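You operate a simulated robot arm through the tools that you are given. There is no shell and no other tool. Be economical: measure what you need, move in short steps, check, and stop when the job is done.

The job below is to be done with a simulated two-armed robot. You get a single attempt, and the scene is never put back.

Task
Clamp the modules, latch the bar, then scour both terminal pads bright.
Fine: use the grey pad and put it back. Set down upright: abrasive pad. What is to be rubbed or washed off counts as gone when no trace of it is left.

It is judged by the outcome, as a careful person would: the job done as asked, and still so three seconds after it is handed in. It fails if anything else is knocked over, pushed out of place, dropped, spilled or broken.

Robot
Two 7-joint arms with fingered hands on one trunk, on a base that drives. Base frame: it is fixed to the floor where the robot stands at the start and does not move with it; the origin is under the middle of the robot, x ahead of it, y to its left, z up. Lengths are in m, angles in degrees, forces in N, time in s.
The left shoulder is at the start at [0.059, 0.185, 1.191], the right one opposite. With the tool pointing down near the work surface each hand reaches from about 0.1 to 0.82 m from the robot's upright axis, wherever it stands, measured 20 degrees to its own side. Places, roughly: abrasive pad (5x4x6 cm) [0.6, -0.3, 0.8]; bar latch [1, 0.2, 1]; hold-down bar [0.8, -0.2, 1.1]. Payload 4 kg a hand.
Tool frame (each hand has its own): the origin (TCP) lies between the finger pads and is the grasp point; the fingertips stand 0.026 m ahead of it; z points along the fingers, y is the line along which they close. Largest opening 0.132 m; the body of the gripper starts 0.073 m behind the TCP. The gripper is a hand of 3 fingers: y runs from the thumb to the fingers, the wrist lies at [0, 0, -0.224] in the tool frame, and closing takes about 1.5 s.
Orientation is told as [roll, pitch, yaw] about the base's x, y, z axes, in that order, counted from this pose: with the fingers straight down and closing along the base's y, the tool's x points along the base's -x, its y along +y and its z along -z.

Tools
- The arms move only by the tool drive_tool. It takes "left_rows", "right_rows" or both (then of equal length, played together; a hand with none holds still); each is a list of rows, each a list of 6 numbers: the shift along the tool's x, y, z in units of 500 mm (1.0 is 500 mm), then the turn, a rotation vector about the tool's x, y, z in units of 45 degrees (1.0 is 45 degrees). In form: [[tx, ty, tz, rx, ry, rz], ...]. A call has 1 to 10 rows; each row is the pose to reach, as a shift and turn from the pose commanded when the call began, along the tool's axes at that moment. "left_fingers" and "right_fingers" are, for a hand that has rows, the opening in per cent of the stroke, from 0 (shut) to 100 (fully open), set as the call begins (left out, the last holds). A call with a number of a shift or a turn outside -1 to 1 is refused whole. Each row takes 0.2 s and may step no farther than 0.05 m and 8.6 degrees from the row before; otherwise, or with a gripper value out of range, the whole call is refused. A pose out of reach is approached as far as the arm can. The call stops where the force on the tool passes 40 N (or 10 N more than at its start, if that is more) or the arm is blocked; 0.2 s more then pass. The fingers move at their own pace (about 0.072 m/s each) and stop on an object; they squeeze with about 23 N. The grip force told is the motor's: it shows also when the fingers shut on nothing. Time passes only in rows, and 0.2 s behind the last, so rows that repeat a pose let the fingers close. The reply holds the time, the measured pose of the TCP, the force on the tool along the base axes, the opening and the grip force, in the units named above and with some noise, with the torque about the TCP (base axes, N m) and any sound that the robot's microphone picked up.
- Cameras (640 x 400 px; columns grow to the right, rows downward): "scene" is now at [0.1907, 0.0035, 1.4444]; the picture's right is [-0.01, -1.00, 0.00], its down [-0.24, 0.00, -0.97] and it looks along [0.97, -0.01, -0.24] (base axes); focal length 214 px, centre (320, 200). "left" rides on the left gripper at [-0.062, 0.003, -0.092] in its tool frame; the picture's right is [-0.05, -1.00, 0.00], its down [0.83, -0.04, -0.56] and it looks along [0.55, -0.03, 0.83] (tool axes); focal length 230 px, centre (320, 200). "right" rides on the right gripper at [0.062, 0.003, -0.092] in its tool frame; the picture's right is [-0.05, 1.00, 0.00], its down [-0.83, -0.04, -0.55] and it looks along [-0.55, -0.03, 0.83] (tool axes); focal length 230 px, centre (320, 200). There is no depth. A picture from a camera that has moved, and an enlarged one, comes with that camera's place and axes in the base frame and with its lens. The place of the scene camera against the robot may be out by one fixed shift of up to 0.025 m in any direction.
- grab_frame(camera): a new picture of that camera. No time passes.
- slide_trunk(by): slides the trunk up (or, below 0, down) by that many m; the arms and the scene camera ride with it, the base frame stays. It gives what a move gives, with no picture.
- base_move(legs): drives the robot by 1 to 6 legs, each [ahead, left, turn to the left] in m, m and degrees, along the robot's own axes; the way and the turn of a leg run together, so that a leg with both is an arc; at most 1.5 m and 180 degrees a leg. The arms and the cameras ride along, it lands a little off, and it stops where it bumps. It gives what a move gives.
- finger_targets(finger1, finger2, thumb_bend, hand): sets how far each is bent, from 0 (flat) to 100 (curled in); at 30 the hand is open as for a grip, at 70 the pads meet at the TCP. One left out holds its place. A second passes; each finger stops where it meets its share of the squeeze, and holds until it gets a number again. A gripper value or a shape takes the hand back. It gives what a move gives, with no picture; readings hold the bend of each and the force on the fingers (four entries, about 0 where the hand has none), thumb and palm.
- preshape(shape, hand): the hand has 3 fingers and takes this shape, open, in about a second: jaw (thumb against the fingers, like two jaws); tri (thumb and two fingers); tip (a fingertip pinch); poke (one finger out to press); point (the index stretched); flat (the hand flat); cup (the hand cupped); fist (a fist). The gripper value then closes the fingers along that shape, each until it touches; the sizes above hold for jaw. It gives what a move gives, with no picture.
- head_to(pan, tilt): turns the head with the scene camera to pan (to the left, within 86 degrees either way) and tilt (down, from -29 to 69), counted from straight ahead of the robot. It gives what a move gives.
- zoom(camera, box): a new picture of the part [left, top, right, bottom] of that camera's present view, enlarged. No time passes.
- job_done(): hands the job in; it is judged then, once.

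Go step by step. Nothing tells you exact positions but the pictures and the camera data: compare them with the known pose of the tool, close in by small moves and look again before you grip or let go. The budget is 120 turns and 92 pictures, counting those below and the enlarged ones. Unless the task says otherwise, let go and move clear before handing in, and close with one line.

The tools are called after "Emit:" as a command line: name --argument value ..., lists and objects as JSON in quotes. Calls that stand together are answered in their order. drive_tool: Moves the arms, as the interface text tells. Its arguments: {"type":"object","properties":{"left_rows":{"type":"array","items":{"type":"array","items":{"type":"number"}}},"left_fingers":{"type":"number"},"right_rows":{"type":"array","items":{"type":"array","items":{"type":"number"}}},"right_fingers":{"type":"number"}},"required":[]} The other tools are called the same way: slide_trunk (by) slides the trunk up or down; preshape (shape, hand) gives the hand a shape; finger_targets (finger1, finger2, thumb_bend, hand) moves the fingers one by one; base_move (legs) drives the base; head_to (pan, tilt) turns the head that bears the scene camera; grab_frame (camera) takes a picture; zoom (camera, box) takes an enlarged picture of a part of a camera's view; job_done () hands the job in.

At the start:

```text
t: 0.0
left_eef_pos: [0.5752, 0.2696, 1.4344]
left_tcp_rot: [0.0, 0.0, 0.0]
left_wrist_force: [0.2, 0.3, 1.0]
left_wrist_torque: [0.02, -0.01, -0.01]
left_finger_gap: 0.1321
left_grip_force: 0.0
left_shape: jaw
left_bend: [30.0, 30.0, 30.0]
left_finger forces: [0.0, 0.1, 0.0, 0.0, 0.1, 0.0]
right_eef_pos: [0.4488, -0.1924, 1.4379]
right_tcp_rot: [0.1, 0.1, 0.0]
right_wrist_force: [0.1, 0.2, -0.6]
right_wrist_torque: [-0.01, 0.02, 0.04]
right_finger_gap: 0.1319
right_grip_force: 0.0
right_shape: jaw
right_bend: [30.0, 30.0, 30.0]
right_finger forces: [0.1, 0.1, 0.0, 0.0, 0.0, 0.0]
trunk travel left (down, up): [-0.224, 0.237]
robot x, y, heading: [-0.0018, 0.0029, -0.1]
head pan, tilt: [-0.7, 5.5]
```

scene: 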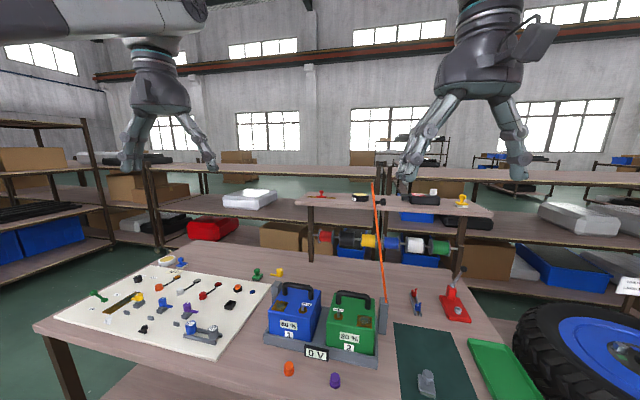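
right: 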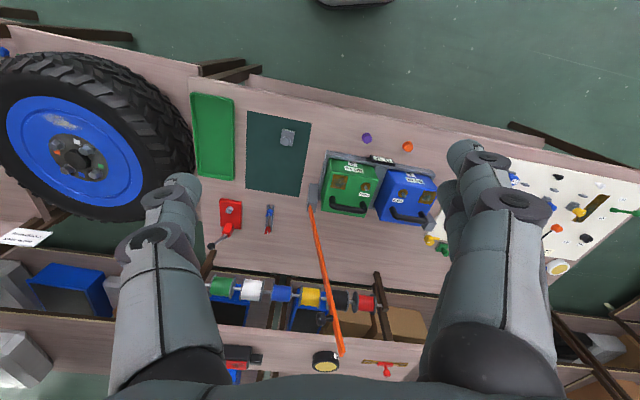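
left: 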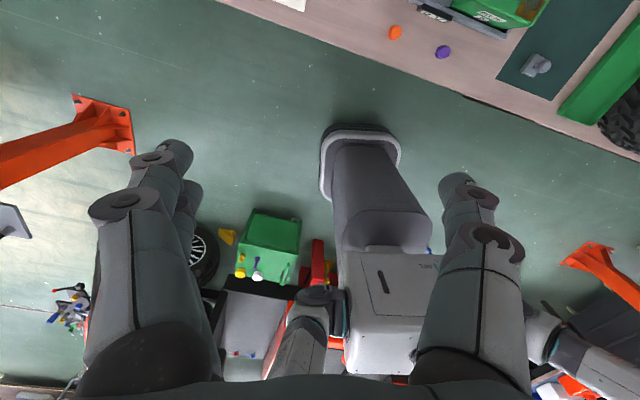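

I see a bench with two battery modules (blue 1, green 2) in a tray, an orange bar standing up hinged at the right, and a grey pad on the dark mat. I'll look closer at these first.

Emit:
zoom --camera "scene" --box '[240, 170, 500, 400]'

Emit:
zoom --camera "right" --box '[190, 80, 470, 360]'

```text
1.74 times, centred on (370, 285) of scene
camera zoom: at [0.1907, 0.0035, 1.4444], right [-0.01, -1.0, 0.0], down [-0.24, 0.0, -0.97], along [0.97, -0.01, -0.24], focal length 373 px, centre (233, 52)
```

zoom: 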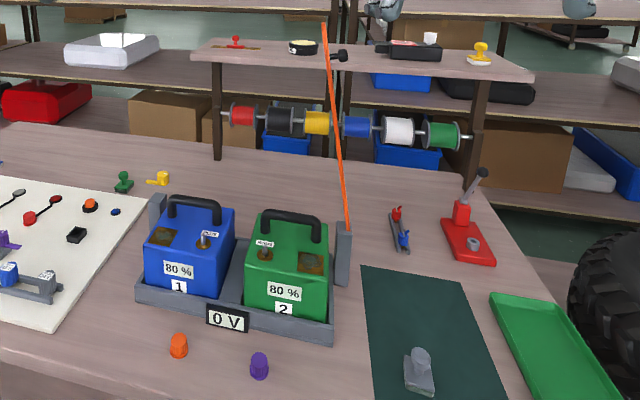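

```text
1.43 times, centred on (330, 220) of right
camera zoom: at [0.3891, -0.1881, 1.5294], right [0.05, 1.0, 0.0], down [0.83, -0.04, 0.55], along [0.55, -0.03, -0.83], focal length 329 px, centre (306, 171)
```

zoom: 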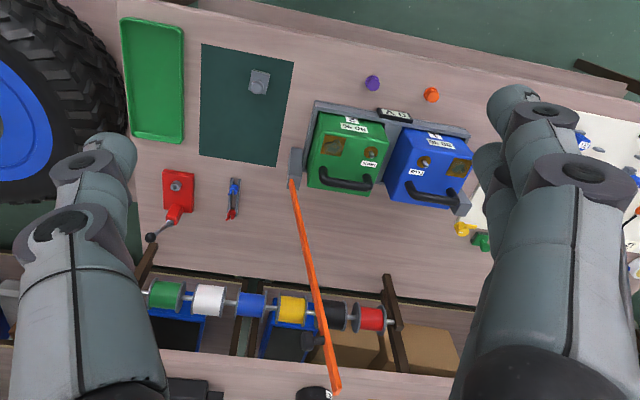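

Emit:
drive_tool --right_rows '[[0, 0.05, 0.08, 0, 0, 0], [0, 0.1, 0.16, 0, 0, 0], [0, 0.15, 0.24, 0, 0, 0], [0, 0.2, 0.32, 0, 0, 0], [0, 0.25, 0.4, 0, 0, 0]]' --left_rows '[[0.04, 0.08, 0, 0, 0, 0], [0.08, 0.16, 0, 0, 0, 0], [0.12, 0.24, 0, 0, 0, 0], [0.16, 0.32, 0, 0, 0, 0], [0.2, 0.4, 0, 0, 0, 0]]'

Emit:
grab_frame --camera "right"

Emit:
zoom --camera "scene" --box '[240, 170, 400, 370]'

```text
t: 1.2
left_eef_pos: [0.5186, 0.442, 1.4286]
left_tcp_rot: [0.2, -0.1, -0.1]
left_wrist_force: [0.2, 0.3, 0.0]
left_wrist_torque: [0.0, 0.02, 0.0]
left_finger_gap: 0.1317
left_grip_force: 0.1
left_shape: jaw
left_bend: [30.0, 30.0, 30.0]
left_finger forces: [0.1, 0.0, 0.0, 0.0, 0.1, 0.1]
left hand out of reach, approached as far as the arm can: row 3, 4, 5
right_eef_pos: [0.4505, -0.0656, 1.2368]
right_tcp_rot: [0.1, 0.1, 0.0]
right_wrist_force: [-0.2, -0.5, 0.8]
right_wrist_torque: [0.03, 0.0, 0.02]
right_finger_gap: 0.1318
right_grip_force: 0.1
right_shape: jaw
right_bend: [30.0, 30.0, 30.0]
right_finger forces: [0.0, 0.0, 0.0, 0.1, 0.0, 0.0]
trunk travel left (down, up): [-0.224, 0.237]
robot x, y, heading: [-0.0008, 0.0002, -0.2]
head pan, tilt: [-0.7, 5.5]
```

```text
86 pictures are left
camera right: at [0.3902, -0.0627, 1.3286], right [0.05, 1.0, 0.0], down [0.83, -0.05, 0.56], along [0.55, -0.03, -0.83], focal length 230 px, centre (320, 200)
```

right: 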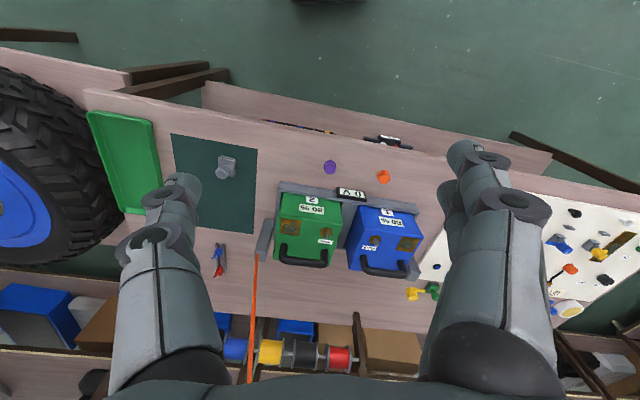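

```text
2.00 times, centred on (320, 270) of scene
camera zoom: at [0.192, 0.0037, 1.4442], right [-0.01, -1.0, 0.0], down [-0.24, 0.0, -0.97], along [0.97, -0.01, -0.24], focal length 429 px, centre (320, 60)
```

zoom: 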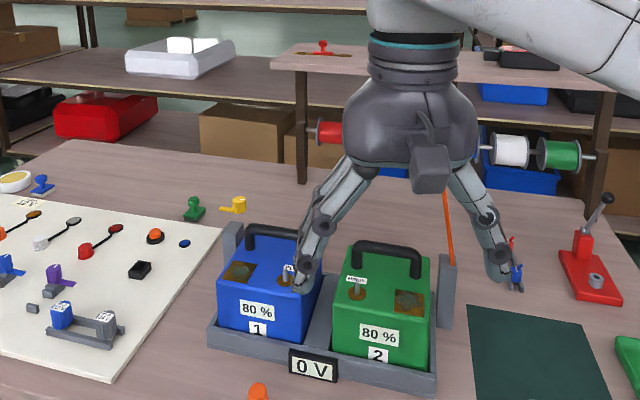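

Emit:
drive_tool --right_rows '[[0, -0.1, 0, 0, 0, 0], [0, -0.2, 0, 0, 0, 0], [0, -0.3, 0, 0, 0, 0], [0, -0.4, 0, 0, 0, 0], [0, -0.5, 0, 0, 0, 0], [0, -0.6, 0, 0, 0, 0], [0, -0.7, 0, 0, 0, 0], [0, -0.72, 0, 0, 0, 0.15], [0, -0.72, 0, 0, 0, 0.3]]'

Emit:
grab_frame --camera "right"

Emit:
zoom --camera "scene" --box '[340, 175, 420, 255]'

Emit:
zoom --camera "scene" --box '[260, 270, 400, 370]'

```text
t: 3.2
left_eef_pos: [0.5178, 0.4424, 1.4299]
left_tcp_rot: [0.1, -0.3, -0.1]
left_wrist_force: [0.4, -0.6, 1.1]
left_wrist_torque: [0.0, 0.02, -0.01]
left_finger_gap: 0.1318
left_grip_force: 0.0
left_shape: jaw
left_bend: [30.0, 30.0, 30.0]
left_finger forces: [0.0, 0.1, 0.0, 0.0, 0.0, 0.0]
right_eef_pos: [0.4486, -0.4267, 1.237]
right_tcp_rot: [0.1, 0.0, -13.7]
right_wrist_force: [0.0, -0.8, -0.3]
right_wrist_torque: [-0.03, -0.01, -0.01]
right_finger_gap: 0.132
right_grip_force: 0.2
right_shape: jaw
right_bend: [30.0, 30.0, 30.0]
right_finger forces: [0.1, 0.0, 0.0, 0.0, 0.0, 0.0]
trunk travel left (down, up): [-0.224, 0.237]
robot x, y, heading: [0.0002, 0.0018, 0.1]
head pan, tilt: [-0.7, 5.5]
```

```text
84 pictures are left
camera right: at [0.3908, -0.409, 1.3294], right [0.29, 0.96, 0.0], down [0.8, -0.24, 0.55], along [0.53, -0.16, -0.83], focal length 230 px, centre (320, 200)
```

right: 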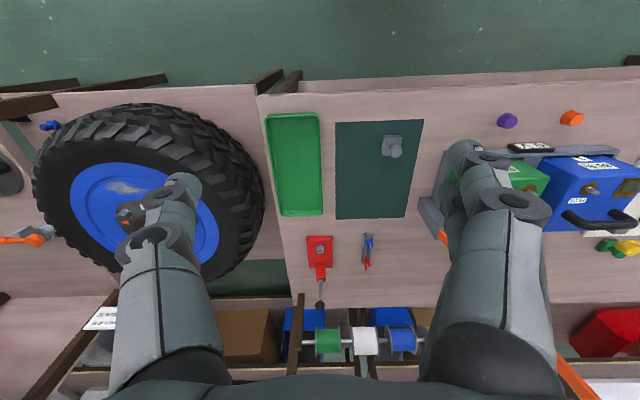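

```text
5.00 times, centred on (380, 215) of scene
camera zoom: at [0.1907, 0.0035, 1.4444], right [-0.01, -1.0, 0.0], down [-0.24, 0.0, -0.97], along [0.97, -0.01, -0.24], focal length 1072 px, centre (20, 125)
```

zoom: 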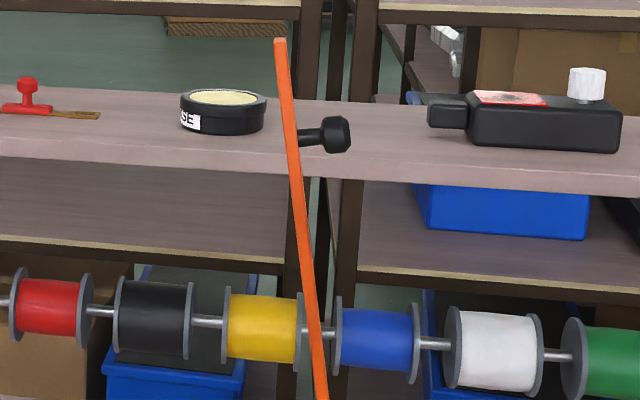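

```text
4.00 times, centred on (330, 320) of scene
camera zoom: at [0.1907, 0.0035, 1.4444], right [-0.01, -1.0, 0.0], down [-0.24, 0.0, -0.97], along [0.97, -0.01, -0.24], focal length 858 px, centre (280, -280)
```

zoom: 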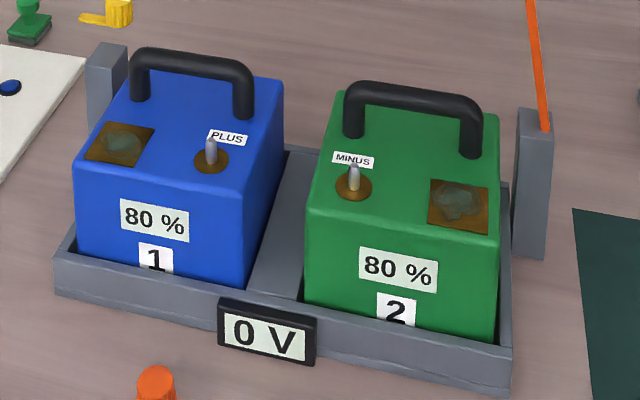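

Emit:
zoom --camera "scene" --box '[268, 270, 308, 310]'

Emit:
zoom --camera "scene" --box '[375, 280, 405, 340]'

Emit:
zoom --camera "scene" --box '[395, 330, 475, 400]'

```text
10.00 times, centred on (288, 290) of scene
camera zoom: at [0.1907, 0.0035, 1.4444], right [-0.01, -1.0, 0.0], down [-0.24, 0.0, -0.97], along [0.97, -0.01, -0.24], focal length 2145 px, centre (640, -700)
```

zoom: 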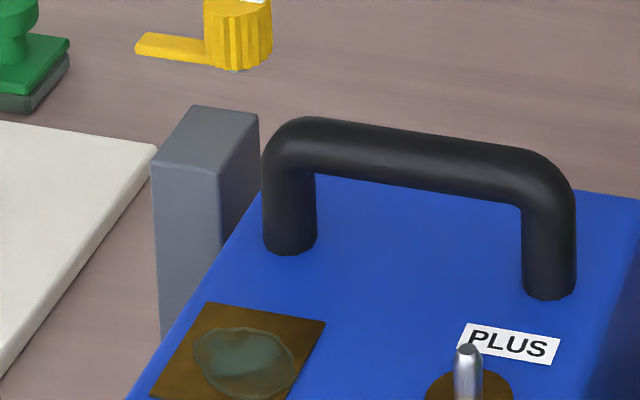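

```text
6.67 times, centred on (390, 310) of scene
camera zoom: at [0.1907, 0.0035, 1.4444], right [-0.01, -1.0, 0.0], down [-0.24, 0.0, -0.97], along [0.97, -0.01, -0.24], focal length 1430 px, centre (-147, -533)
```

zoom: 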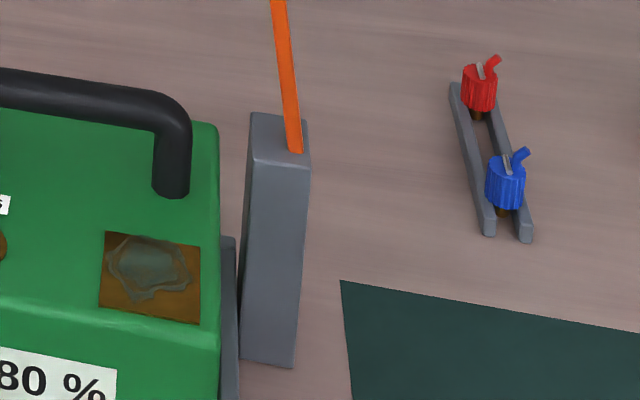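

```text
5.71 times, centred on (435, 365) of scene
camera zoom: at [0.1907, 0.0035, 1.4444], right [-0.01, -1.0, 0.0], down [-0.24, 0.0, -0.97], along [0.97, -0.01, -0.24], focal length 1226 px, centre (-337, -743)
```

zoom: 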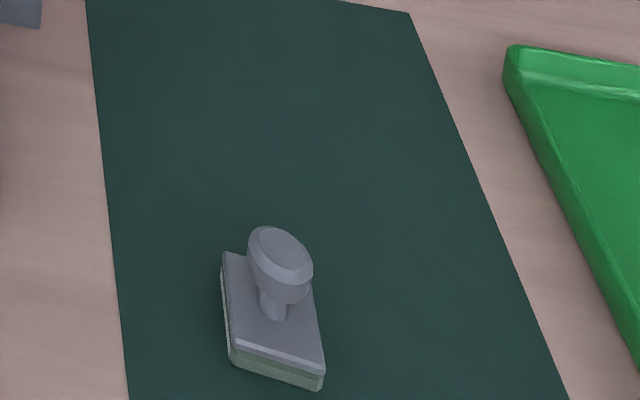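

The knob near the bar's top faces right, so the bar swings left over the handles onto the left post. I'll drive a little closer for reach.

Emit:
base_move --legs '[[0.12, 0, 0]]'

Emit:
head_to --pan -5 --tilt 25

Emit:
grab_frame --camera "scene"

```text
t: 4.4
left_eef_pos: [0.6371, 0.4416, 1.4308]
left_tcp_rot: [0.1, -0.4, 0.1]
left_wrist_force: [-0.1, -0.4, 0.3]
left_wrist_torque: [0.03, 0.0, 0.03]
left_finger_gap: 0.1318
left_grip_force: 0.1
left_shape: jaw
left_bend: [30.0, 30.0, 30.0]
left_finger forces: [0.0, 0.0, 0.0, 0.2, 0.0, 0.0]
right_eef_pos: [0.5684, -0.4259, 1.2379]
right_tcp_rot: [0.1, 0.0, -13.5]
right_wrist_force: [-0.5, 0.7, -0.5]
right_wrist_torque: [0.02, 0.01, 0.02]
right_finger_gap: 0.1318
right_grip_force: 0.0
right_shape: jaw
right_bend: [30.0, 30.0, 30.0]
right_finger forces: [0.0, 0.1, 0.1, 0.0, 0.1, 0.0]
trunk travel left (down, up): [-0.224, 0.237]
robot x, y, heading: [0.1208, -0.0007, -0.1]
head pan, tilt: [-0.7, 5.5]
```

```text
t: 5.3
left_eef_pos: [0.6385, 0.4419, 1.4301]
left_tcp_rot: [0.2, -0.3, 0.0]
left_wrist_force: [-0.1, 0.0, -0.1]
left_wrist_torque: [0.0, 0.02, 0.0]
left_finger_gap: 0.1319
left_grip_force: 0.1
left_shape: jaw
left_bend: [30.0, 30.0, 30.0]
left_finger forces: [0.1, 0.0, 0.0, 0.1, 0.1, 0.1]
right_eef_pos: [0.5692, -0.4263, 1.2366]
right_tcp_rot: [0.1, -0.1, -13.4]
right_wrist_force: [-0.5, 0.5, -0.7]
right_wrist_torque: [0.03, -0.04, 0.0]
right_finger_gap: 0.1318
right_grip_force: 0.1
right_shape: jaw
right_bend: [30.0, 30.0, 30.0]
right_finger forces: [0.1, 0.0, 0.0, 0.1, 0.0, 0.0]
trunk travel left (down, up): [-0.224, 0.237]
robot x, y, heading: [0.1176, -0.0004, -0.0]
head pan, tilt: [-5.0, 25.0]
```

```text
78 pictures are left
camera scene: at [0.3068, -0.0035, 1.4131], right [-0.09, -1.0, 0.01], down [-0.55, 0.04, -0.84], along [0.83, -0.08, -0.55], focal length 214 px, centre (320, 200)
```

scene: 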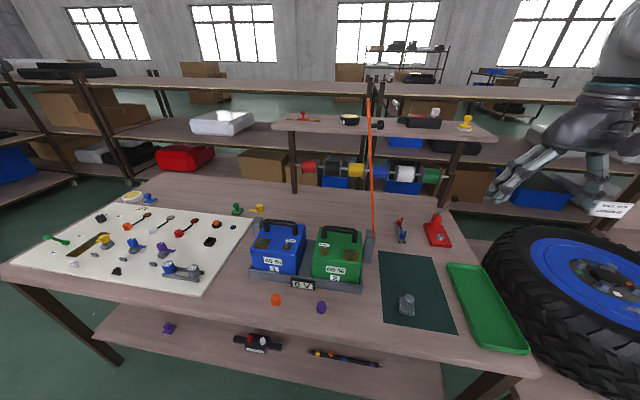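

Emit:
drive_tool --right_rows '[[-0.08, 0.05, 0.012, 0, 0, 0], [-0.16, 0.1, 0.024, 0, 0, 0], [-0.24, 0.15, 0.036, 0, 0, 0], [-0.32, 0.2, 0.048, 0, 0, -0.02], [-0.4, 0.26, 0.06, 0, 0, -0.04], [-0.474, 0.31, 0.074, 0, 0, -0.058], [-0.474, 0.31, 0.074, 0, 0, -0.058]]' --right_fingers 0

Emit:
zoom --camera "scene" --box '[310, 80, 470, 280]'

Emit:
grab_frame --camera "right"

```text
refused: row 5 steps farther than a row can; nothing moved
```

```text
2.00 times, centred on (390, 180) of scene
camera zoom: at [0.3068, -0.0035, 1.4131], right [-0.09, -1.0, 0.01], down [-0.55, 0.04, -0.84], along [0.83, -0.08, -0.55], focal length 429 px, centre (180, 240)
```

zoom: 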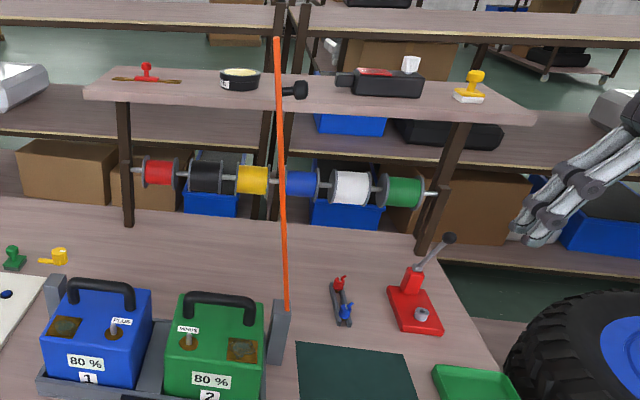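

```text
76 pictures are left
camera right: at [0.5116, -0.4088, 1.3294], right [0.28, 0.96, 0.0], down [0.8, -0.24, 0.55], along [0.53, -0.16, -0.83], focal length 230 px, centre (320, 200)
```

right: 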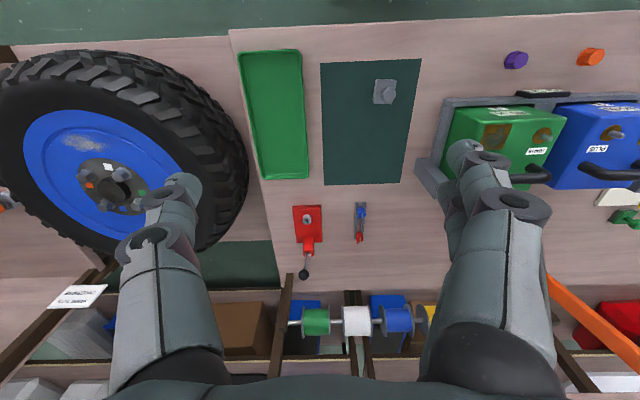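

Emit:
drive_tool --right_rows '[[-0.07, 0.05, 0.012, 0, 0, 0], [-0.14, 0.1, 0.024, 0, 0, 0], [-0.21, 0.14, 0.036, 0, 0, 0], [-0.28, 0.18, 0.048, 0, 0, -0.02], [-0.35, 0.22, 0.06, 0, 0, -0.04], [-0.42, 0.26, 0.074, 0, 0, -0.058], [-0.474, 0.31, 0.074, 0, 0, -0.058], [-0.474, 0.31, 0.074, 0, 0, -0.058]]' --right_fingers 0

Emit:
zoom --camera "scene" --box '[310, 80, 470, 280]'

Emit:
grab_frame --camera "right"

```text
t: 7.1
left_eef_pos: [0.6365, 0.4396, 1.4309]
left_tcp_rot: [0.1, -0.4, 0.0]
left_wrist_force: [0.6, -0.3, 0.4]
left_wrist_torque: [0.03, -0.01, 0.01]
left_finger_gap: 0.132
left_grip_force: 0.0
left_shape: jaw
left_bend: [30.0, 30.0, 30.0]
left_finger forces: [0.1, 0.0, 0.1, 0.1, 0.1, 0.1]
right_eef_pos: [0.836, -0.3315, 1.2]
right_tcp_rot: [0.1, 0.0, -10.8]
right_wrist_force: [0.2, -0.3, 0.5]
right_wrist_torque: [-0.01, -0.02, -0.02]
right_finger_gap: 0.0
right_grip_force: 23.3
right_shape: jaw
right_bend: [63.0, 63.0, 66.0]
right_finger forces: [0.0, 0.1, 0.0, 0.1, 0.0, 0.0]
trunk travel left (down, up): [-0.224, 0.237]
robot x, y, heading: [0.1217, -0.0025, -0.1]
head pan, tilt: [-5.0, 25.0]
```

```text
2.00 times, centred on (390, 180) of scene
camera zoom: at [0.3055, -0.0046, 1.4133], right [-0.09, -1.0, 0.01], down [-0.55, 0.04, -0.84], along [0.83, -0.08, -0.55], focal length 429 px, centre (180, 240)
```

zoom: 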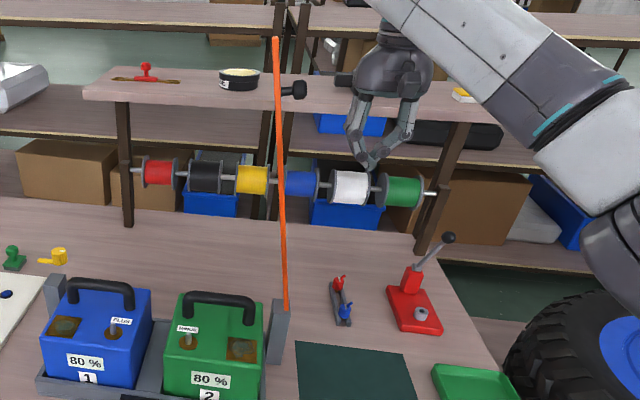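

```text
74 pictures are left
camera right: at [0.7765, -0.3174, 1.2925], right [0.24, 0.97, 0.0], down [0.81, -0.2, 0.56], along [0.54, -0.13, -0.83], focal length 230 px, centre (320, 200)
```

right: 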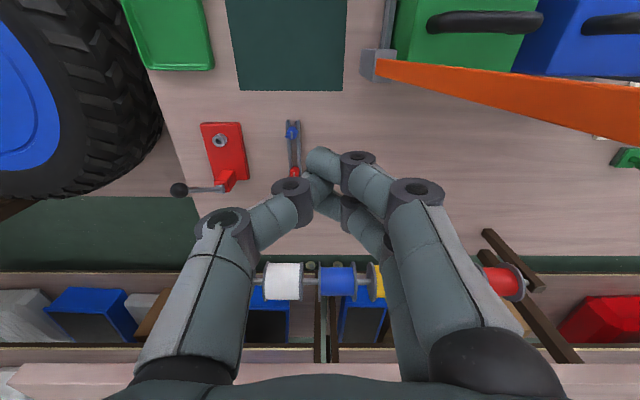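

Emit:
drive_tool --right_rows '[[0.03, 0.082, -0.03, 0, 0, 0], [0.058, 0.162, -0.06, 0, 0, 0], [0.058, 0.232, -0.068, 0, 0, 0], [0.058, 0.324, -0.048, 0, 0, 0], [0.058, 0.411, -0.012, 0, 0, 0]]'

Emit:
zoom --camera "scene" --box '[230, 80, 430, 280]'

Emit:
grab_frame --camera "right"

```text
t: 8.3
left_eef_pos: [0.6383, 0.4434, 1.4282]
left_tcp_rot: [0.0, -0.2, 0.0]
left_wrist_force: [-0.5, 0.8, -0.5]
left_wrist_torque: [-0.01, 0.01, -0.01]
left_finger_gap: 0.1319
left_grip_force: 0.1
left_shape: jaw
left_bend: [30.0, 30.0, 30.0]
left_finger forces: [0.0, 0.0, 0.0, 0.0, 0.0, 0.0]
right_eef_pos: [0.8471, -0.1211, 1.2048]
right_tcp_rot: [0.0, 0.0, -11.0]
right_wrist_force: [-0.9, 0.9, -0.3]
right_wrist_torque: [-0.03, -0.02, 0.02]
right_finger_gap: 0.0003
right_grip_force: 23.3
right_shape: jaw
right_bend: [63.0, 63.0, 66.0]
right_finger forces: [0.0, 0.1, 0.0, 0.1, 0.0, 0.0]
trunk travel left (down, up): [-0.224, 0.237]
robot x, y, heading: [0.1204, 0.0025, 0.4]
head pan, tilt: [-5.0, 25.0]
```

```text
2.00 times, centred on (330, 180) of scene
camera zoom: at [0.3067, -0.001, 1.4131], right [-0.09, -1.0, 0.01], down [-0.55, 0.04, -0.84], along [0.83, -0.08, -0.55], focal length 429 px, centre (300, 240)
```

zoom: 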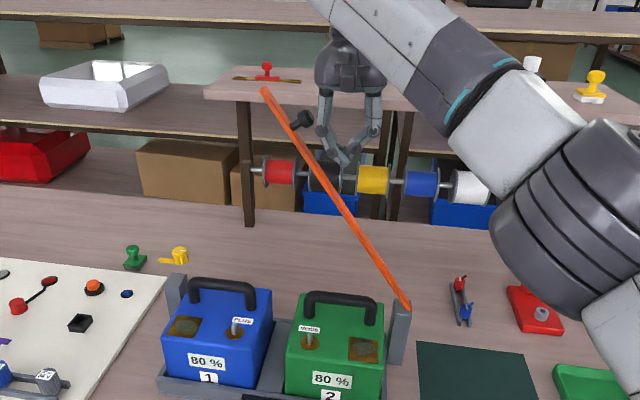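

```text
72 pictures are left
camera right: at [0.7879, -0.1058, 1.2982], right [0.24, 0.97, 0.0], down [0.81, -0.2, 0.56], along [0.54, -0.13, -0.83], focal length 230 px, centre (320, 200)
```

right: 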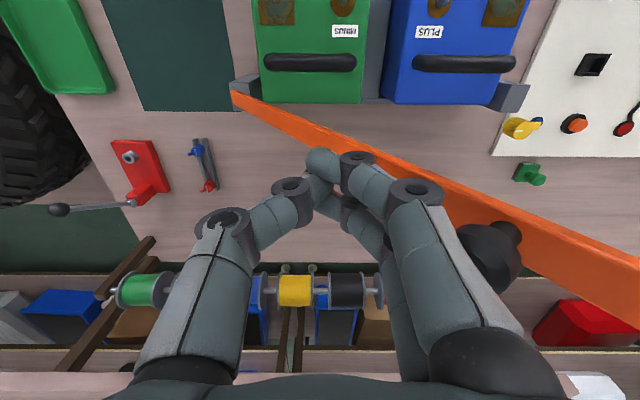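

Emit:
drive_tool --right_rows '[[0, 0.079, 0.051, 0, 0, 0], [0, 0.149, 0.114, 0, 0, 0], [0, 0.207, 0.19, 0, 0, 0], [0, 0.251, 0.272, 0, 0, 0], [0, 0.275, 0.34, 0, 0, 0]]'

Emit:
zoom --camera "scene" --box '[230, 120, 430, 320]'

Emit:
grab_frame --camera "right"

```text
t: 9.5
left_eef_pos: [0.6382, 0.4427, 1.43]
left_tcp_rot: [0.0, -0.3, -0.1]
left_wrist_force: [0.7, 0.4, -0.2]
left_wrist_torque: [0.0, 0.02, -0.03]
left_finger_gap: 0.1319
left_grip_force: 0.0
left_shape: jaw
left_bend: [30.0, 30.0, 30.0]
left_finger forces: [0.0, 0.0, 0.0, 0.0, 0.1, 0.1]
right_eef_pos: [0.8496, 0.0088, 1.0462]
right_tcp_rot: [0.1, -0.1, -11.0]
right_wrist_force: [0.5, 0.9, 0.3]
right_wrist_torque: [0.0, 0.03, 0.01]
right_finger_gap: 0.0
right_grip_force: 23.4
right_shape: jaw
right_bend: [63.0, 64.0, 66.0]
right_finger forces: [0.0, 0.0, 0.0, 0.0, 0.0, 0.0]
right hand out of reach, approached as far as the arm can: row 1, 2, 3, 4, 5
trunk travel left (down, up): [-0.224, 0.237]
robot x, y, heading: [0.1176, 0.0007, -0.3]
head pan, tilt: [-5.0, 25.0]
```

```text
2.00 times, centred on (330, 220) of scene
camera zoom: at [0.3063, -0.0026, 1.4131], right [-0.09, -1.0, 0.01], down [-0.55, 0.04, -0.84], along [0.83, -0.08, -0.55], focal length 429 px, centre (300, 160)
```

zoom: 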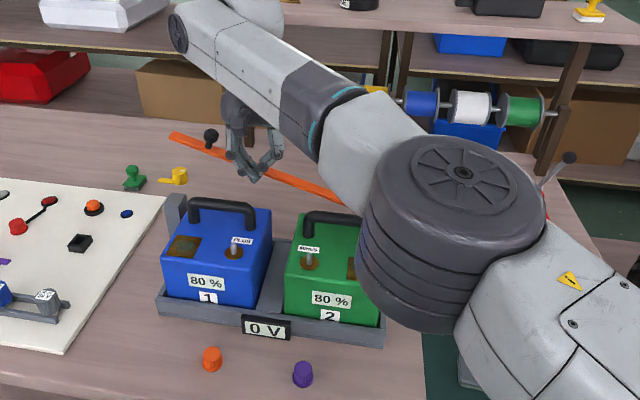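

```text
70 pictures are left
camera right: at [0.7902, 0.0237, 1.1382], right [0.24, 0.97, 0.0], down [0.81, -0.2, 0.56], along [0.54, -0.13, -0.83], focal length 230 px, centre (320, 200)
```

right: 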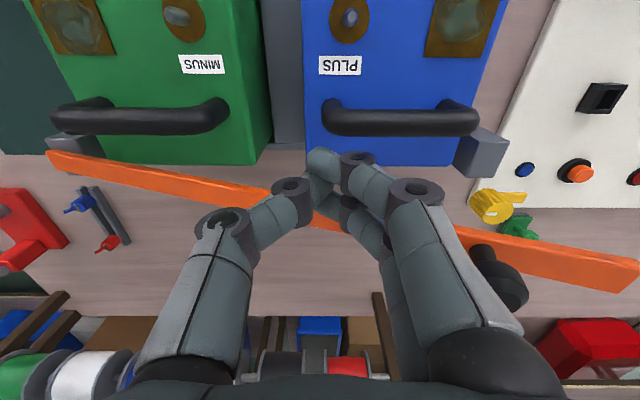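

The bar is most of the way down but my right arm is at its limit there. I'll retreat the right hand, drive 6 cm closer and finish with the left hand near the bar's end.

Emit:
drive_tool --right_rows '[[0, 0, -0.09, 0, 0, 0], [0, 0, -0.18, 0, 0, 0], [0, 0, -0.27, 0, 0, 0], [0.05, -0.08, -0.3, 0, 0, 0], [0.1, -0.16, -0.3, 0, 0, 0], [0.15, -0.24, -0.3, 0, 0, 0], [0.2, -0.32, -0.3, 0, 0, 0], [0.25, -0.4, -0.3, 0, 0, 0], [0.3, -0.48, -0.3, 0, 0, 0], [0.35, -0.56, -0.3, 0, 0, 0]]'

Emit:
drive_tool --right_rows '[[0.05, -0.08, 0, 0, 0, 0], [0.1, -0.16, 0, 0, 0, 0], [0.15, -0.24, 0, 0, 0, 0], [0.2, -0.3, 0, 0, 0, 0]]'

Emit:
base_move --legs '[[0.06, 0, 0]]'

Emit:
grab_frame --camera "scene"

```text
t: 11.7
left_eef_pos: [0.638, 0.4414, 1.4291]
left_tcp_rot: [0.2, -0.3, -0.1]
left_wrist_force: [-0.8, 0.2, -0.4]
left_wrist_torque: [0.0, -0.01, 0.01]
left_finger_gap: 0.1322
left_grip_force: 0.2
left_shape: jaw
left_bend: [30.0, 30.0, 30.0]
left_finger forces: [0.1, 0.1, 0.1, 0.0, 0.1, 0.0]
right_eef_pos: [0.819, -0.0426, 1.2082]
right_tcp_rot: [0.2, -0.1, -10.8]
right_wrist_force: [0.0, -0.7, -0.8]
right_wrist_torque: [-0.01, -0.02, 0.04]
right_finger_gap: 0.0
right_grip_force: 22.9
right_shape: jaw
right_bend: [63.0, 64.0, 66.0]
right_finger forces: [0.0, 0.1, 0.0, 0.0, 0.0, 0.0]
right hand out of reach, approached as far as the arm can: row 1, 2, 3, 5, 6, 7, 8, 9, 10
trunk travel left (down, up): [-0.224, 0.237]
robot x, y, heading: [0.1204, 0.0007, 0.1]
head pan, tilt: [-5.0, 25.0]
```

```text
t: 12.7
left_eef_pos: [0.6385, 0.4423, 1.43]
left_tcp_rot: [0.2, -0.3, 0.1]
left_wrist_force: [-0.3, -0.3, 0.5]
left_wrist_torque: [0.04, -0.01, -0.02]
left_finger_gap: 0.1317
left_grip_force: 0.1
left_shape: jaw
left_bend: [30.0, 30.0, 30.0]
left_finger forces: [0.0, 0.0, 0.1, 0.1, 0.0, 0.0]
right_eef_pos: [0.8189, -0.0437, 1.2072]
right_tcp_rot: [0.1, 0.0, -10.8]
right_wrist_force: [0.0, 0.9, -1.3]
right_wrist_torque: [0.03, 0.01, 0.0]
right_finger_gap: 0.0001
right_grip_force: 23.1
right_shape: jaw
right_bend: [63.0, 64.0, 66.0]
right_finger forces: [0.0, 0.1, 0.1, 0.1, 0.0, 0.0]
right hand out of reach, approached as far as the arm can: row 1, 2, 3, 4
trunk travel left (down, up): [-0.224, 0.237]
robot x, y, heading: [0.1203, -0.0022, -0.1]
head pan, tilt: [-5.0, 25.0]
```

```text
t: 13.6
left_eef_pos: [0.6909, 0.4424, 1.4329]
left_tcp_rot: [0.2, -0.6, 0.0]
left_wrist_force: [-0.5, 0.0, 0.7]
left_wrist_torque: [-0.02, -0.04, 0.01]
left_finger_gap: 0.132
left_grip_force: 0.1
left_shape: jaw
left_bend: [30.0, 30.0, 30.0]
left_finger forces: [0.0, 0.0, 0.0, 0.1, 0.0, 0.0]
right_eef_pos: [0.8741, -0.0432, 1.2128]
right_tcp_rot: [0.1, -0.3, -10.8]
right_wrist_force: [0.2, 0.4, -0.1]
right_wrist_torque: [-0.02, -0.03, 0.0]
right_finger_gap: 0.0
right_grip_force: 23.4
right_shape: jaw
right_bend: [63.0, 64.0, 66.0]
right_finger forces: [0.0, 0.0, 0.0, 0.0, 0.0, 0.0]
trunk travel left (down, up): [-0.224, 0.237]
robot x, y, heading: [0.181, -0.0002, 0.1]
head pan, tilt: [-5.0, 25.0]
```

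```text
69 pictures are left
camera scene: at [0.3599, -0.0035, 1.4143], right [-0.09, -1.0, 0.01], down [-0.54, 0.04, -0.84], along [0.83, -0.08, -0.55], focal length 214 px, centre (320, 200)
```

scene: 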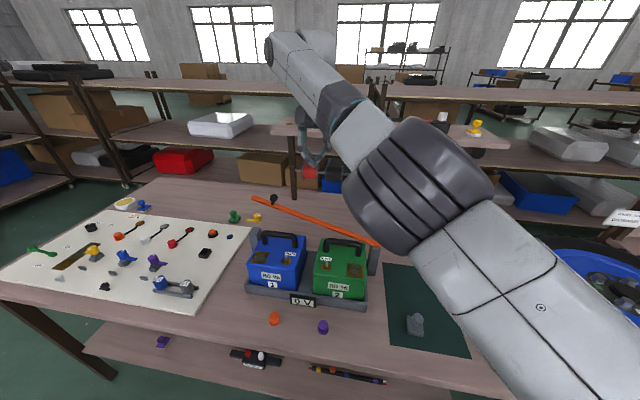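

Emit:
drive_tool --right_rows '[[0.09, 0, 0, 0, 0, 0], [0.18, 0, 0, 0, 0, 0], [0.27, 0, 0, 0, 0, 0], [0.36, 0, 0, 0, 0, 0], [0.45, 0, 0, 0, 0, 0]]'

```text
t: 14.8
left_eef_pos: [0.6957, 0.4426, 1.431]
left_tcp_rot: [0.2, -0.4, 0.0]
left_wrist_force: [0.8, -0.3, 0.5]
left_wrist_torque: [0.01, -0.01, -0.01]
left_finger_gap: 0.1319
left_grip_force: 0.0
left_shape: jaw
left_bend: [30.0, 30.0, 30.0]
left_finger forces: [0.0, 0.0, 0.0, 0.1, 0.0, 0.1]
right_eef_pos: [0.8584, -0.0355, 1.2461]
right_tcp_rot: [0.6, 0.4, -12.4]
right_wrist_force: [0.0, -0.2, -0.1]
right_wrist_torque: [-0.01, -0.01, -0.02]
right_finger_gap: 0.0
right_grip_force: 23.2
right_shape: jaw
right_bend: [63.0, 64.0, 66.0]
right_finger forces: [0.0, 0.1, 0.0, 0.1, 0.1, 0.1]
right hand out of reach, approached as far as the arm can: row 1, 2, 3, 4, 5
trunk travel left (down, up): [-0.224, 0.237]
robot x, y, heading: [0.1769, 0.0002, -0.1]
head pan, tilt: [-5.0, 25.0]
```

Emit:
drive_tool --right_rows '[[0, 0, -0.09, 0, 0, 0], [0, 0, -0.18, 0, 0, 0], [0, 0, -0.27, 0, 0, 0], [0, 0, -0.36, 0, 0, 0]]'

Emit:
drive_tool --right_rows '[[0, 0, 0, 0, 0, 0.15], [0, 0, 0, 0, 0, 0.3], [0, 0, 0, 0, 0, 0.45], [0, 0, 0, 0, 0, 0.6]]'

Emit:
drive_tool --right_rows '[[0.06, -0.05, 0, 0, 0, 0], [0.12, -0.1, 0, 0, 0, 0], [0.18, -0.15, 0, 0, 0, 0], [0.24, -0.2, 0, 0, 0, 0], [0.3, -0.25, 0, 0, 0, 0]]'

```text
t: 15.8
left_eef_pos: [0.6936, 0.4394, 1.432]
left_tcp_rot: [0.2, -0.5, 0.0]
left_wrist_force: [-0.2, 0.6, -0.4]
left_wrist_torque: [0.02, -0.01, 0.0]
left_finger_gap: 0.1317
left_grip_force: 0.0
left_shape: jaw
left_bend: [30.0, 30.0, 30.0]
left_finger forces: [0.1, 0.0, 0.1, 0.0, 0.1, 0.0]
right_eef_pos: [0.8098, -0.0333, 1.3439]
right_tcp_rot: [1.2, 0.1, -11.6]
right_wrist_force: [0.5, 0.3, 0.3]
right_wrist_torque: [0.02, 0.02, 0.0]
right_finger_gap: 0.0
right_grip_force: 23.2
right_shape: jaw
right_bend: [63.0, 64.0, 66.0]
right_finger forces: [0.0, 0.0, 0.0, 0.1, 0.0, 0.0]
right hand out of reach, approached as far as the arm can: row 1, 2, 3, 4
trunk travel left (down, up): [-0.224, 0.237]
robot x, y, heading: [0.1793, -0.002, -0.1]
head pan, tilt: [-5.0, 25.0]
```

```text
t: 16.8
left_eef_pos: [0.696, 0.442, 1.4301]
left_tcp_rot: [-0.1, -0.4, 0.0]
left_wrist_force: [0.1, 0.0, 0.1]
left_wrist_torque: [0.01, -0.01, -0.01]
left_finger_gap: 0.1321
left_grip_force: 0.1
left_shape: jaw
left_bend: [30.0, 30.0, 30.0]
left_finger forces: [0.1, 0.0, 0.1, 0.1, 0.0, 0.1]
right_eef_pos: [0.8108, -0.0214, 1.338]
right_tcp_rot: [0.2, -0.1, -38.0]
right_wrist_force: [-0.8, 0.5, -0.2]
right_wrist_torque: [0.01, -0.02, 0.04]
right_finger_gap: 0.0003
right_grip_force: 23.3
right_shape: jaw
right_bend: [63.0, 64.0, 66.0]
right_finger forces: [0.1, 0.1, 0.0, 0.1, 0.1, 0.0]
trunk travel left (down, up): [-0.224, 0.237]
robot x, y, heading: [0.1809, 0.0002, 0.1]
head pan, tilt: [-5.0, 25.0]
```

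```text
t: 18.0
left_eef_pos: [0.6958, 0.442, 1.4308]
left_tcp_rot: [0.1, -0.5, -0.1]
left_wrist_force: [0.5, 1.1, -0.6]
left_wrist_torque: [0.02, -0.04, 0.0]
left_finger_gap: 0.1319
left_grip_force: 0.1
left_shape: jaw
left_bend: [30.0, 30.0, 30.0]
left_finger forces: [0.0, 0.1, 0.1, 0.0, 0.0, 0.1]
right_eef_pos: [0.6133, -0.0276, 1.3372]
right_tcp_rot: [0.1, -0.1, -38.0]
right_wrist_force: [-0.2, -0.3, 0.4]
right_wrist_torque: [0.02, -0.03, -0.01]
right_finger_gap: 0.0
right_grip_force: 22.8
right_shape: jaw
right_bend: [63.0, 64.0, 66.0]
right_finger forces: [0.0, 0.0, 0.0, 0.0, 0.0, 0.0]
trunk travel left (down, up): [-0.224, 0.237]
robot x, y, heading: [0.1785, 0.0009, -0.1]
head pan, tilt: [-5.0, 25.0]
```

Emit:
drive_tool --right_rows '[[-0.05, -0.07, 0, 0, 0, 0], [-0.1, -0.14, 0, 0, 0, 0], [-0.15, -0.2, 0, 0, 0, 0], [-0.2, -0.26, 0, 0, 0, 0], [-0.25, -0.32, 0, 0, 0, 0], [-0.29, -0.38, 0, 0, 0, 0], [-0.33, -0.44, 0, 0, 0, 0], [-0.36, -0.48, 0, 0, 0, 0], [-0.394, -0.504, 0, 0, 0, 0]]'

Emit:
drive_tool --left_rows '[[-0.036, -0.075, 0.03, 0, 0, 0], [-0.072, -0.15, 0.06, 0, 0, 0], [-0.108, -0.225, 0.09, 0, 0, 0], [-0.144, -0.3, 0.12, 0, 0, 0], [-0.18, -0.375, 0.15, 0, 0, 0], [-0.216, -0.45, 0.18, 0, 0, 0], [-0.25, -0.525, 0.22, 0, 0, 0], [-0.286, -0.6, 0.26, 0, 0, 0], [-0.32, -0.68, 0.3, 0, 0, 0]]' --left_fingers 0

Emit:
zoom --camera "scene" --box '[220, 120, 420, 320]'

Emit:
grab_frame --camera "left"

```text
t: 20.0
left_eef_pos: [0.6967, 0.4417, 1.4306]
left_tcp_rot: [0.1, -0.3, 0.0]
left_wrist_force: [0.0, 0.2, 0.5]
left_wrist_torque: [-0.01, 0.02, 0.0]
left_finger_gap: 0.132
left_grip_force: 0.0
left_shape: jaw
left_bend: [30.0, 30.0, 30.0]
left_finger forces: [0.0, 0.0, 0.0, 0.0, 0.0, 0.1]
right_eef_pos: [0.6172, -0.3482, 1.3354]
right_tcp_rot: [0.1, 0.0, -37.8]
right_wrist_force: [-0.6, -0.4, -0.4]
right_wrist_torque: [0.01, 0.01, 0.0]
right_finger_gap: 0.0
right_grip_force: 23.1
right_shape: jaw
right_bend: [63.0, 64.0, 66.0]
right_finger forces: [0.0, 0.0, 0.0, 0.0, 0.1, 0.1]
trunk travel left (down, up): [-0.224, 0.237]
robot x, y, heading: [0.1815, -0.0023, -0.1]
head pan, tilt: [-5.0, 25.0]
```

```text
t: 22.0
left_eef_pos: [0.8603, 0.098, 1.2801]
left_tcp_rot: [0.2, -0.3, 0.0]
left_wrist_force: [0.5, 0.0, 0.7]
left_wrist_torque: [-0.01, 0.01, 0.0]
left_finger_gap: 0.0
left_grip_force: 23.1
left_shape: jaw
left_bend: [63.0, 63.0, 66.0]
left_finger forces: [0.1, 0.0, 0.1, 0.1, 0.1, 0.0]
right_eef_pos: [0.6169, -0.35, 1.3356]
right_tcp_rot: [0.1, 0.2, -37.9]
right_wrist_force: [-0.5, -0.8, 0.0]
right_wrist_torque: [0.06, -0.01, -0.03]
right_finger_gap: 0.0001
right_grip_force: 22.5
right_shape: jaw
right_bend: [63.0, 64.0, 66.0]
right_finger forces: [0.0, 0.1, 0.0, 0.0, 0.0, 0.1]
trunk travel left (down, up): [-0.224, 0.237]
robot x, y, heading: [0.1786, 0.0018, 0.1]
head pan, tilt: [-5.0, 25.0]
```

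```text
2.00 times, centred on (320, 220) of scene
camera zoom: at [0.3662, -0.0063, 1.4129], right [-0.09, -1.0, 0.01], down [-0.55, 0.04, -0.84], along [0.83, -0.08, -0.55], focal length 429 px, centre (320, 160)
```

zoom: 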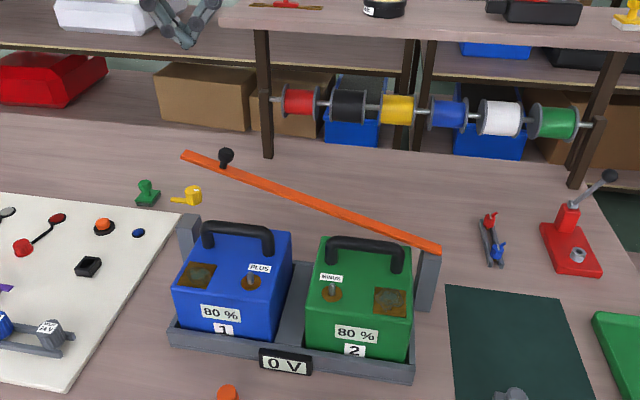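

```text
67 pictures are left
camera left: at [0.9203, 0.1027, 1.3729], right [0.05, -1.0, 0.0], down [-0.83, -0.04, 0.55], along [-0.55, -0.03, -0.83], focal length 230 px, centre (320, 200)
```

left: 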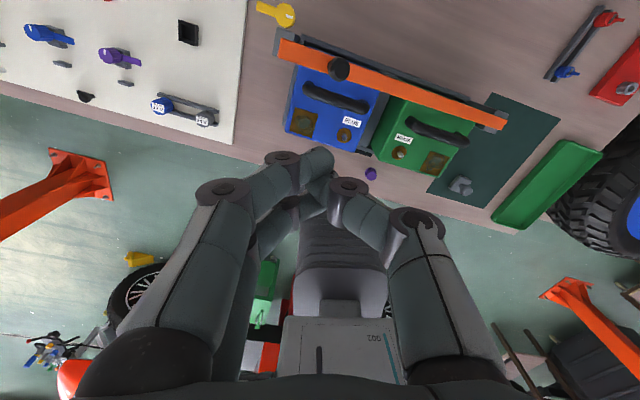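

Emit:
drive_tool --left_rows '[[-0.03, -0.07, 0.04, 0, 0, 0], [-0.052, -0.132, 0.08, 0, 0, 0], [-0.052, -0.132, 0.17, 0, 0, 0], [-0.052, -0.132, 0.26, 0, 0, 0], [-0.052, -0.132, 0.34, 0, 0, 0], [-0.052, -0.132, 0.4, 0, 0, 0]]'

Emit:
zoom --camera "scene" --box '[240, 150, 400, 290]'

Emit:
grab_frame --camera "left"

```text
t: 23.4
left_eef_pos: [0.8852, 0.0341, 1.0807]
left_tcp_rot: [0.1, -0.4, -0.1]
left_wrist_force: [-1.0, 0.1, -0.5]
left_wrist_torque: [0.02, 0.02, 0.0]
left_finger_gap: 0.0002
left_grip_force: 22.8
left_shape: jaw
left_bend: [63.0, 63.0, 66.0]
left_finger forces: [0.0, 0.0, 0.0, 0.1, 0.1, 0.1]
left hand out of reach, approached as far as the arm can: row 2
right_eef_pos: [0.6172, -0.3482, 1.3361]
right_tcp_rot: [0.1, 0.1, -37.9]
right_wrist_force: [-0.4, 0.0, 0.0]
right_wrist_torque: [-0.01, 0.0, -0.03]
right_finger_gap: 0.0001
right_grip_force: 22.6
right_shape: jaw
right_bend: [63.0, 64.0, 66.0]
right_finger forces: [0.0, 0.0, 0.1, 0.0, 0.0, 0.1]
trunk travel left (down, up): [-0.224, 0.237]
robot x, y, heading: [0.1782, -0.002, -0.1]
head pan, tilt: [-5.0, 25.0]
```

```text
2.86 times, centred on (320, 220) of scene
camera zoom: at [0.366, -0.0034, 1.4129], right [-0.09, -1.0, 0.01], down [-0.55, 0.04, -0.84], along [0.83, -0.08, -0.55], focal length 613 px, centre (320, 143)
```

zoom: 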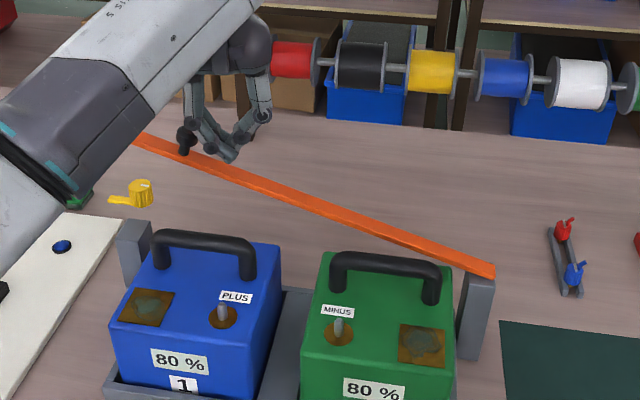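

```text
65 pictures are left
camera left: at [0.9467, 0.0391, 1.1733], right [0.05, -1.0, 0.0], down [-0.83, -0.04, 0.55], along [-0.55, -0.03, -0.84], focal length 230 px, centre (320, 200)
```

left: 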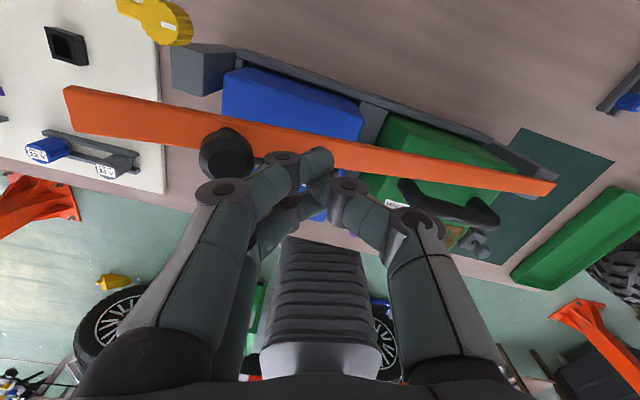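

Emit:
drive_tool --left_rows '[[-0.016, -0.02, 0.03, 0, 0, 0], [-0.016, -0.02, 0.07, 0, 0, 0], [-0.016, -0.016, 0.11, 0, 0, 0], [-0.016, -0.014, 0.15, 0, 0, 0], [-0.016, -0.01, 0.18, 0, 0, 0], [-0.016, -0.01, 0.21, 0, 0, 0]]'

Emit:
zoom --camera "scene" --box '[240, 150, 400, 290]'

Emit:
grab_frame --camera "left"

```text
t: 24.8
left_eef_pos: [0.8929, 0.0304, 0.9755]
left_tcp_rot: [0.1, -0.3, 0.0]
left_wrist_force: [-0.2, 0.2, -0.3]
left_wrist_torque: [-0.03, 0.01, 0.0]
left_finger_gap: 0.0
left_grip_force: 23.4
left_shape: jaw
left_bend: [63.0, 63.0, 66.0]
left_finger forces: [0.1, 0.1, 0.0, 0.0, 0.0, 0.0]
right_eef_pos: [0.6164, -0.3482, 1.3364]
right_tcp_rot: [0.2, -0.1, -37.9]
right_wrist_force: [-0.2, 0.6, 0.1]
right_wrist_torque: [-0.01, 0.01, -0.02]
right_finger_gap: 0.0001
right_grip_force: 23.6
right_shape: jaw
right_bend: [63.0, 64.0, 66.0]
right_finger forces: [0.0, 0.1, 0.0, 0.1, 0.0, 0.0]
trunk travel left (down, up): [-0.224, 0.237]
robot x, y, heading: [0.1815, -0.0008, 0.1]
head pan, tilt: [-5.0, 25.0]
```

```text
2.86 times, centred on (320, 220) of scene
camera zoom: at [0.3653, -0.0039, 1.4131], right [-0.09, -1.0, 0.01], down [-0.55, 0.04, -0.84], along [0.83, -0.08, -0.55], focal length 613 px, centre (320, 143)
```

zoom: 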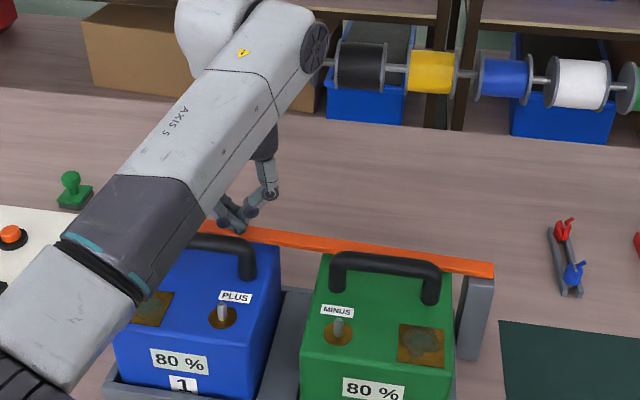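

```text
63 pictures are left
camera left: at [0.9545, 0.0343, 1.0678], right [0.05, -1.0, 0.0], down [-0.83, -0.04, 0.55], along [-0.55, -0.03, -0.84], focal length 230 px, centre (320, 200)
```

left: 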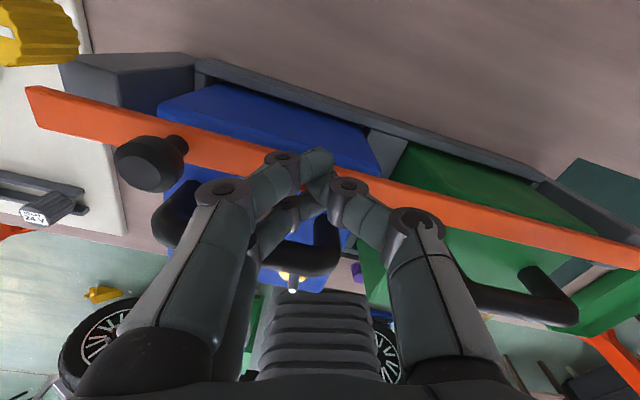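

Emit:
drive_tool --left_rows '[[0, 0, 0.015, 0, 0, 0], [0, 0, 0.03, 0, 0, 0], [0, 0, 0.045, 0, 0, 0], [0, 0, 0.06, 0, 0, 0], [0, 0, 0.075, 0, 0, 0], [0, 0, 0.09, 0, 0, 0]]'

Emit:
grab_frame --camera "left"

```text
t: 25.8
left_eef_pos: [0.8939, 0.0276, 0.961]
left_tcp_rot: [0.0, -1.6, -0.3]
left_wrist_force: [-8.0, 1.5, 21.0]
left_wrist_torque: [-0.01, 0.44, -0.02]
left_finger_gap: 0.0
left_grip_force: 22.9
left_shape: jaw
left_bend: [64.0, 67.0, 68.0]
left_finger forces: [0.1, 0.0, 0.0, 0.0, 31.8, 0.0]
right_eef_pos: [0.6151, -0.3483, 1.3372]
right_tcp_rot: [0.1, -0.1, -37.8]
right_wrist_force: [-0.1, 0.8, 0.5]
right_wrist_torque: [-0.01, 0.03, 0.0]
right_finger_gap: 0.0003
right_grip_force: 23.3
right_shape: jaw
right_bend: [63.0, 64.0, 66.0]
right_finger forces: [0.0, 0.1, 0.0, 0.0, 0.0, 0.1]
trunk travel left (down, up): [-0.224, 0.237]
robot x, y, heading: [0.1779, 0.0009, -0.1]
head pan, tilt: [-5.0, 25.0]
stopped in row 4 (left hand): the force on the tool passed its limit at 45 N (the readings are from after the stop); the commanded pose is now the measured one
```

```text
62 pictures are left
camera left: at [0.9544, 0.0328, 1.0558], right [0.05, -1.0, 0.0], down [-0.85, -0.04, 0.53], along [-0.53, -0.03, -0.85], focal length 230 px, centre (320, 200)
```

left: 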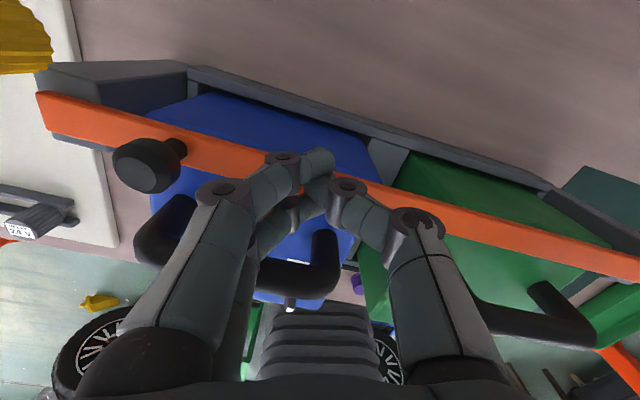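

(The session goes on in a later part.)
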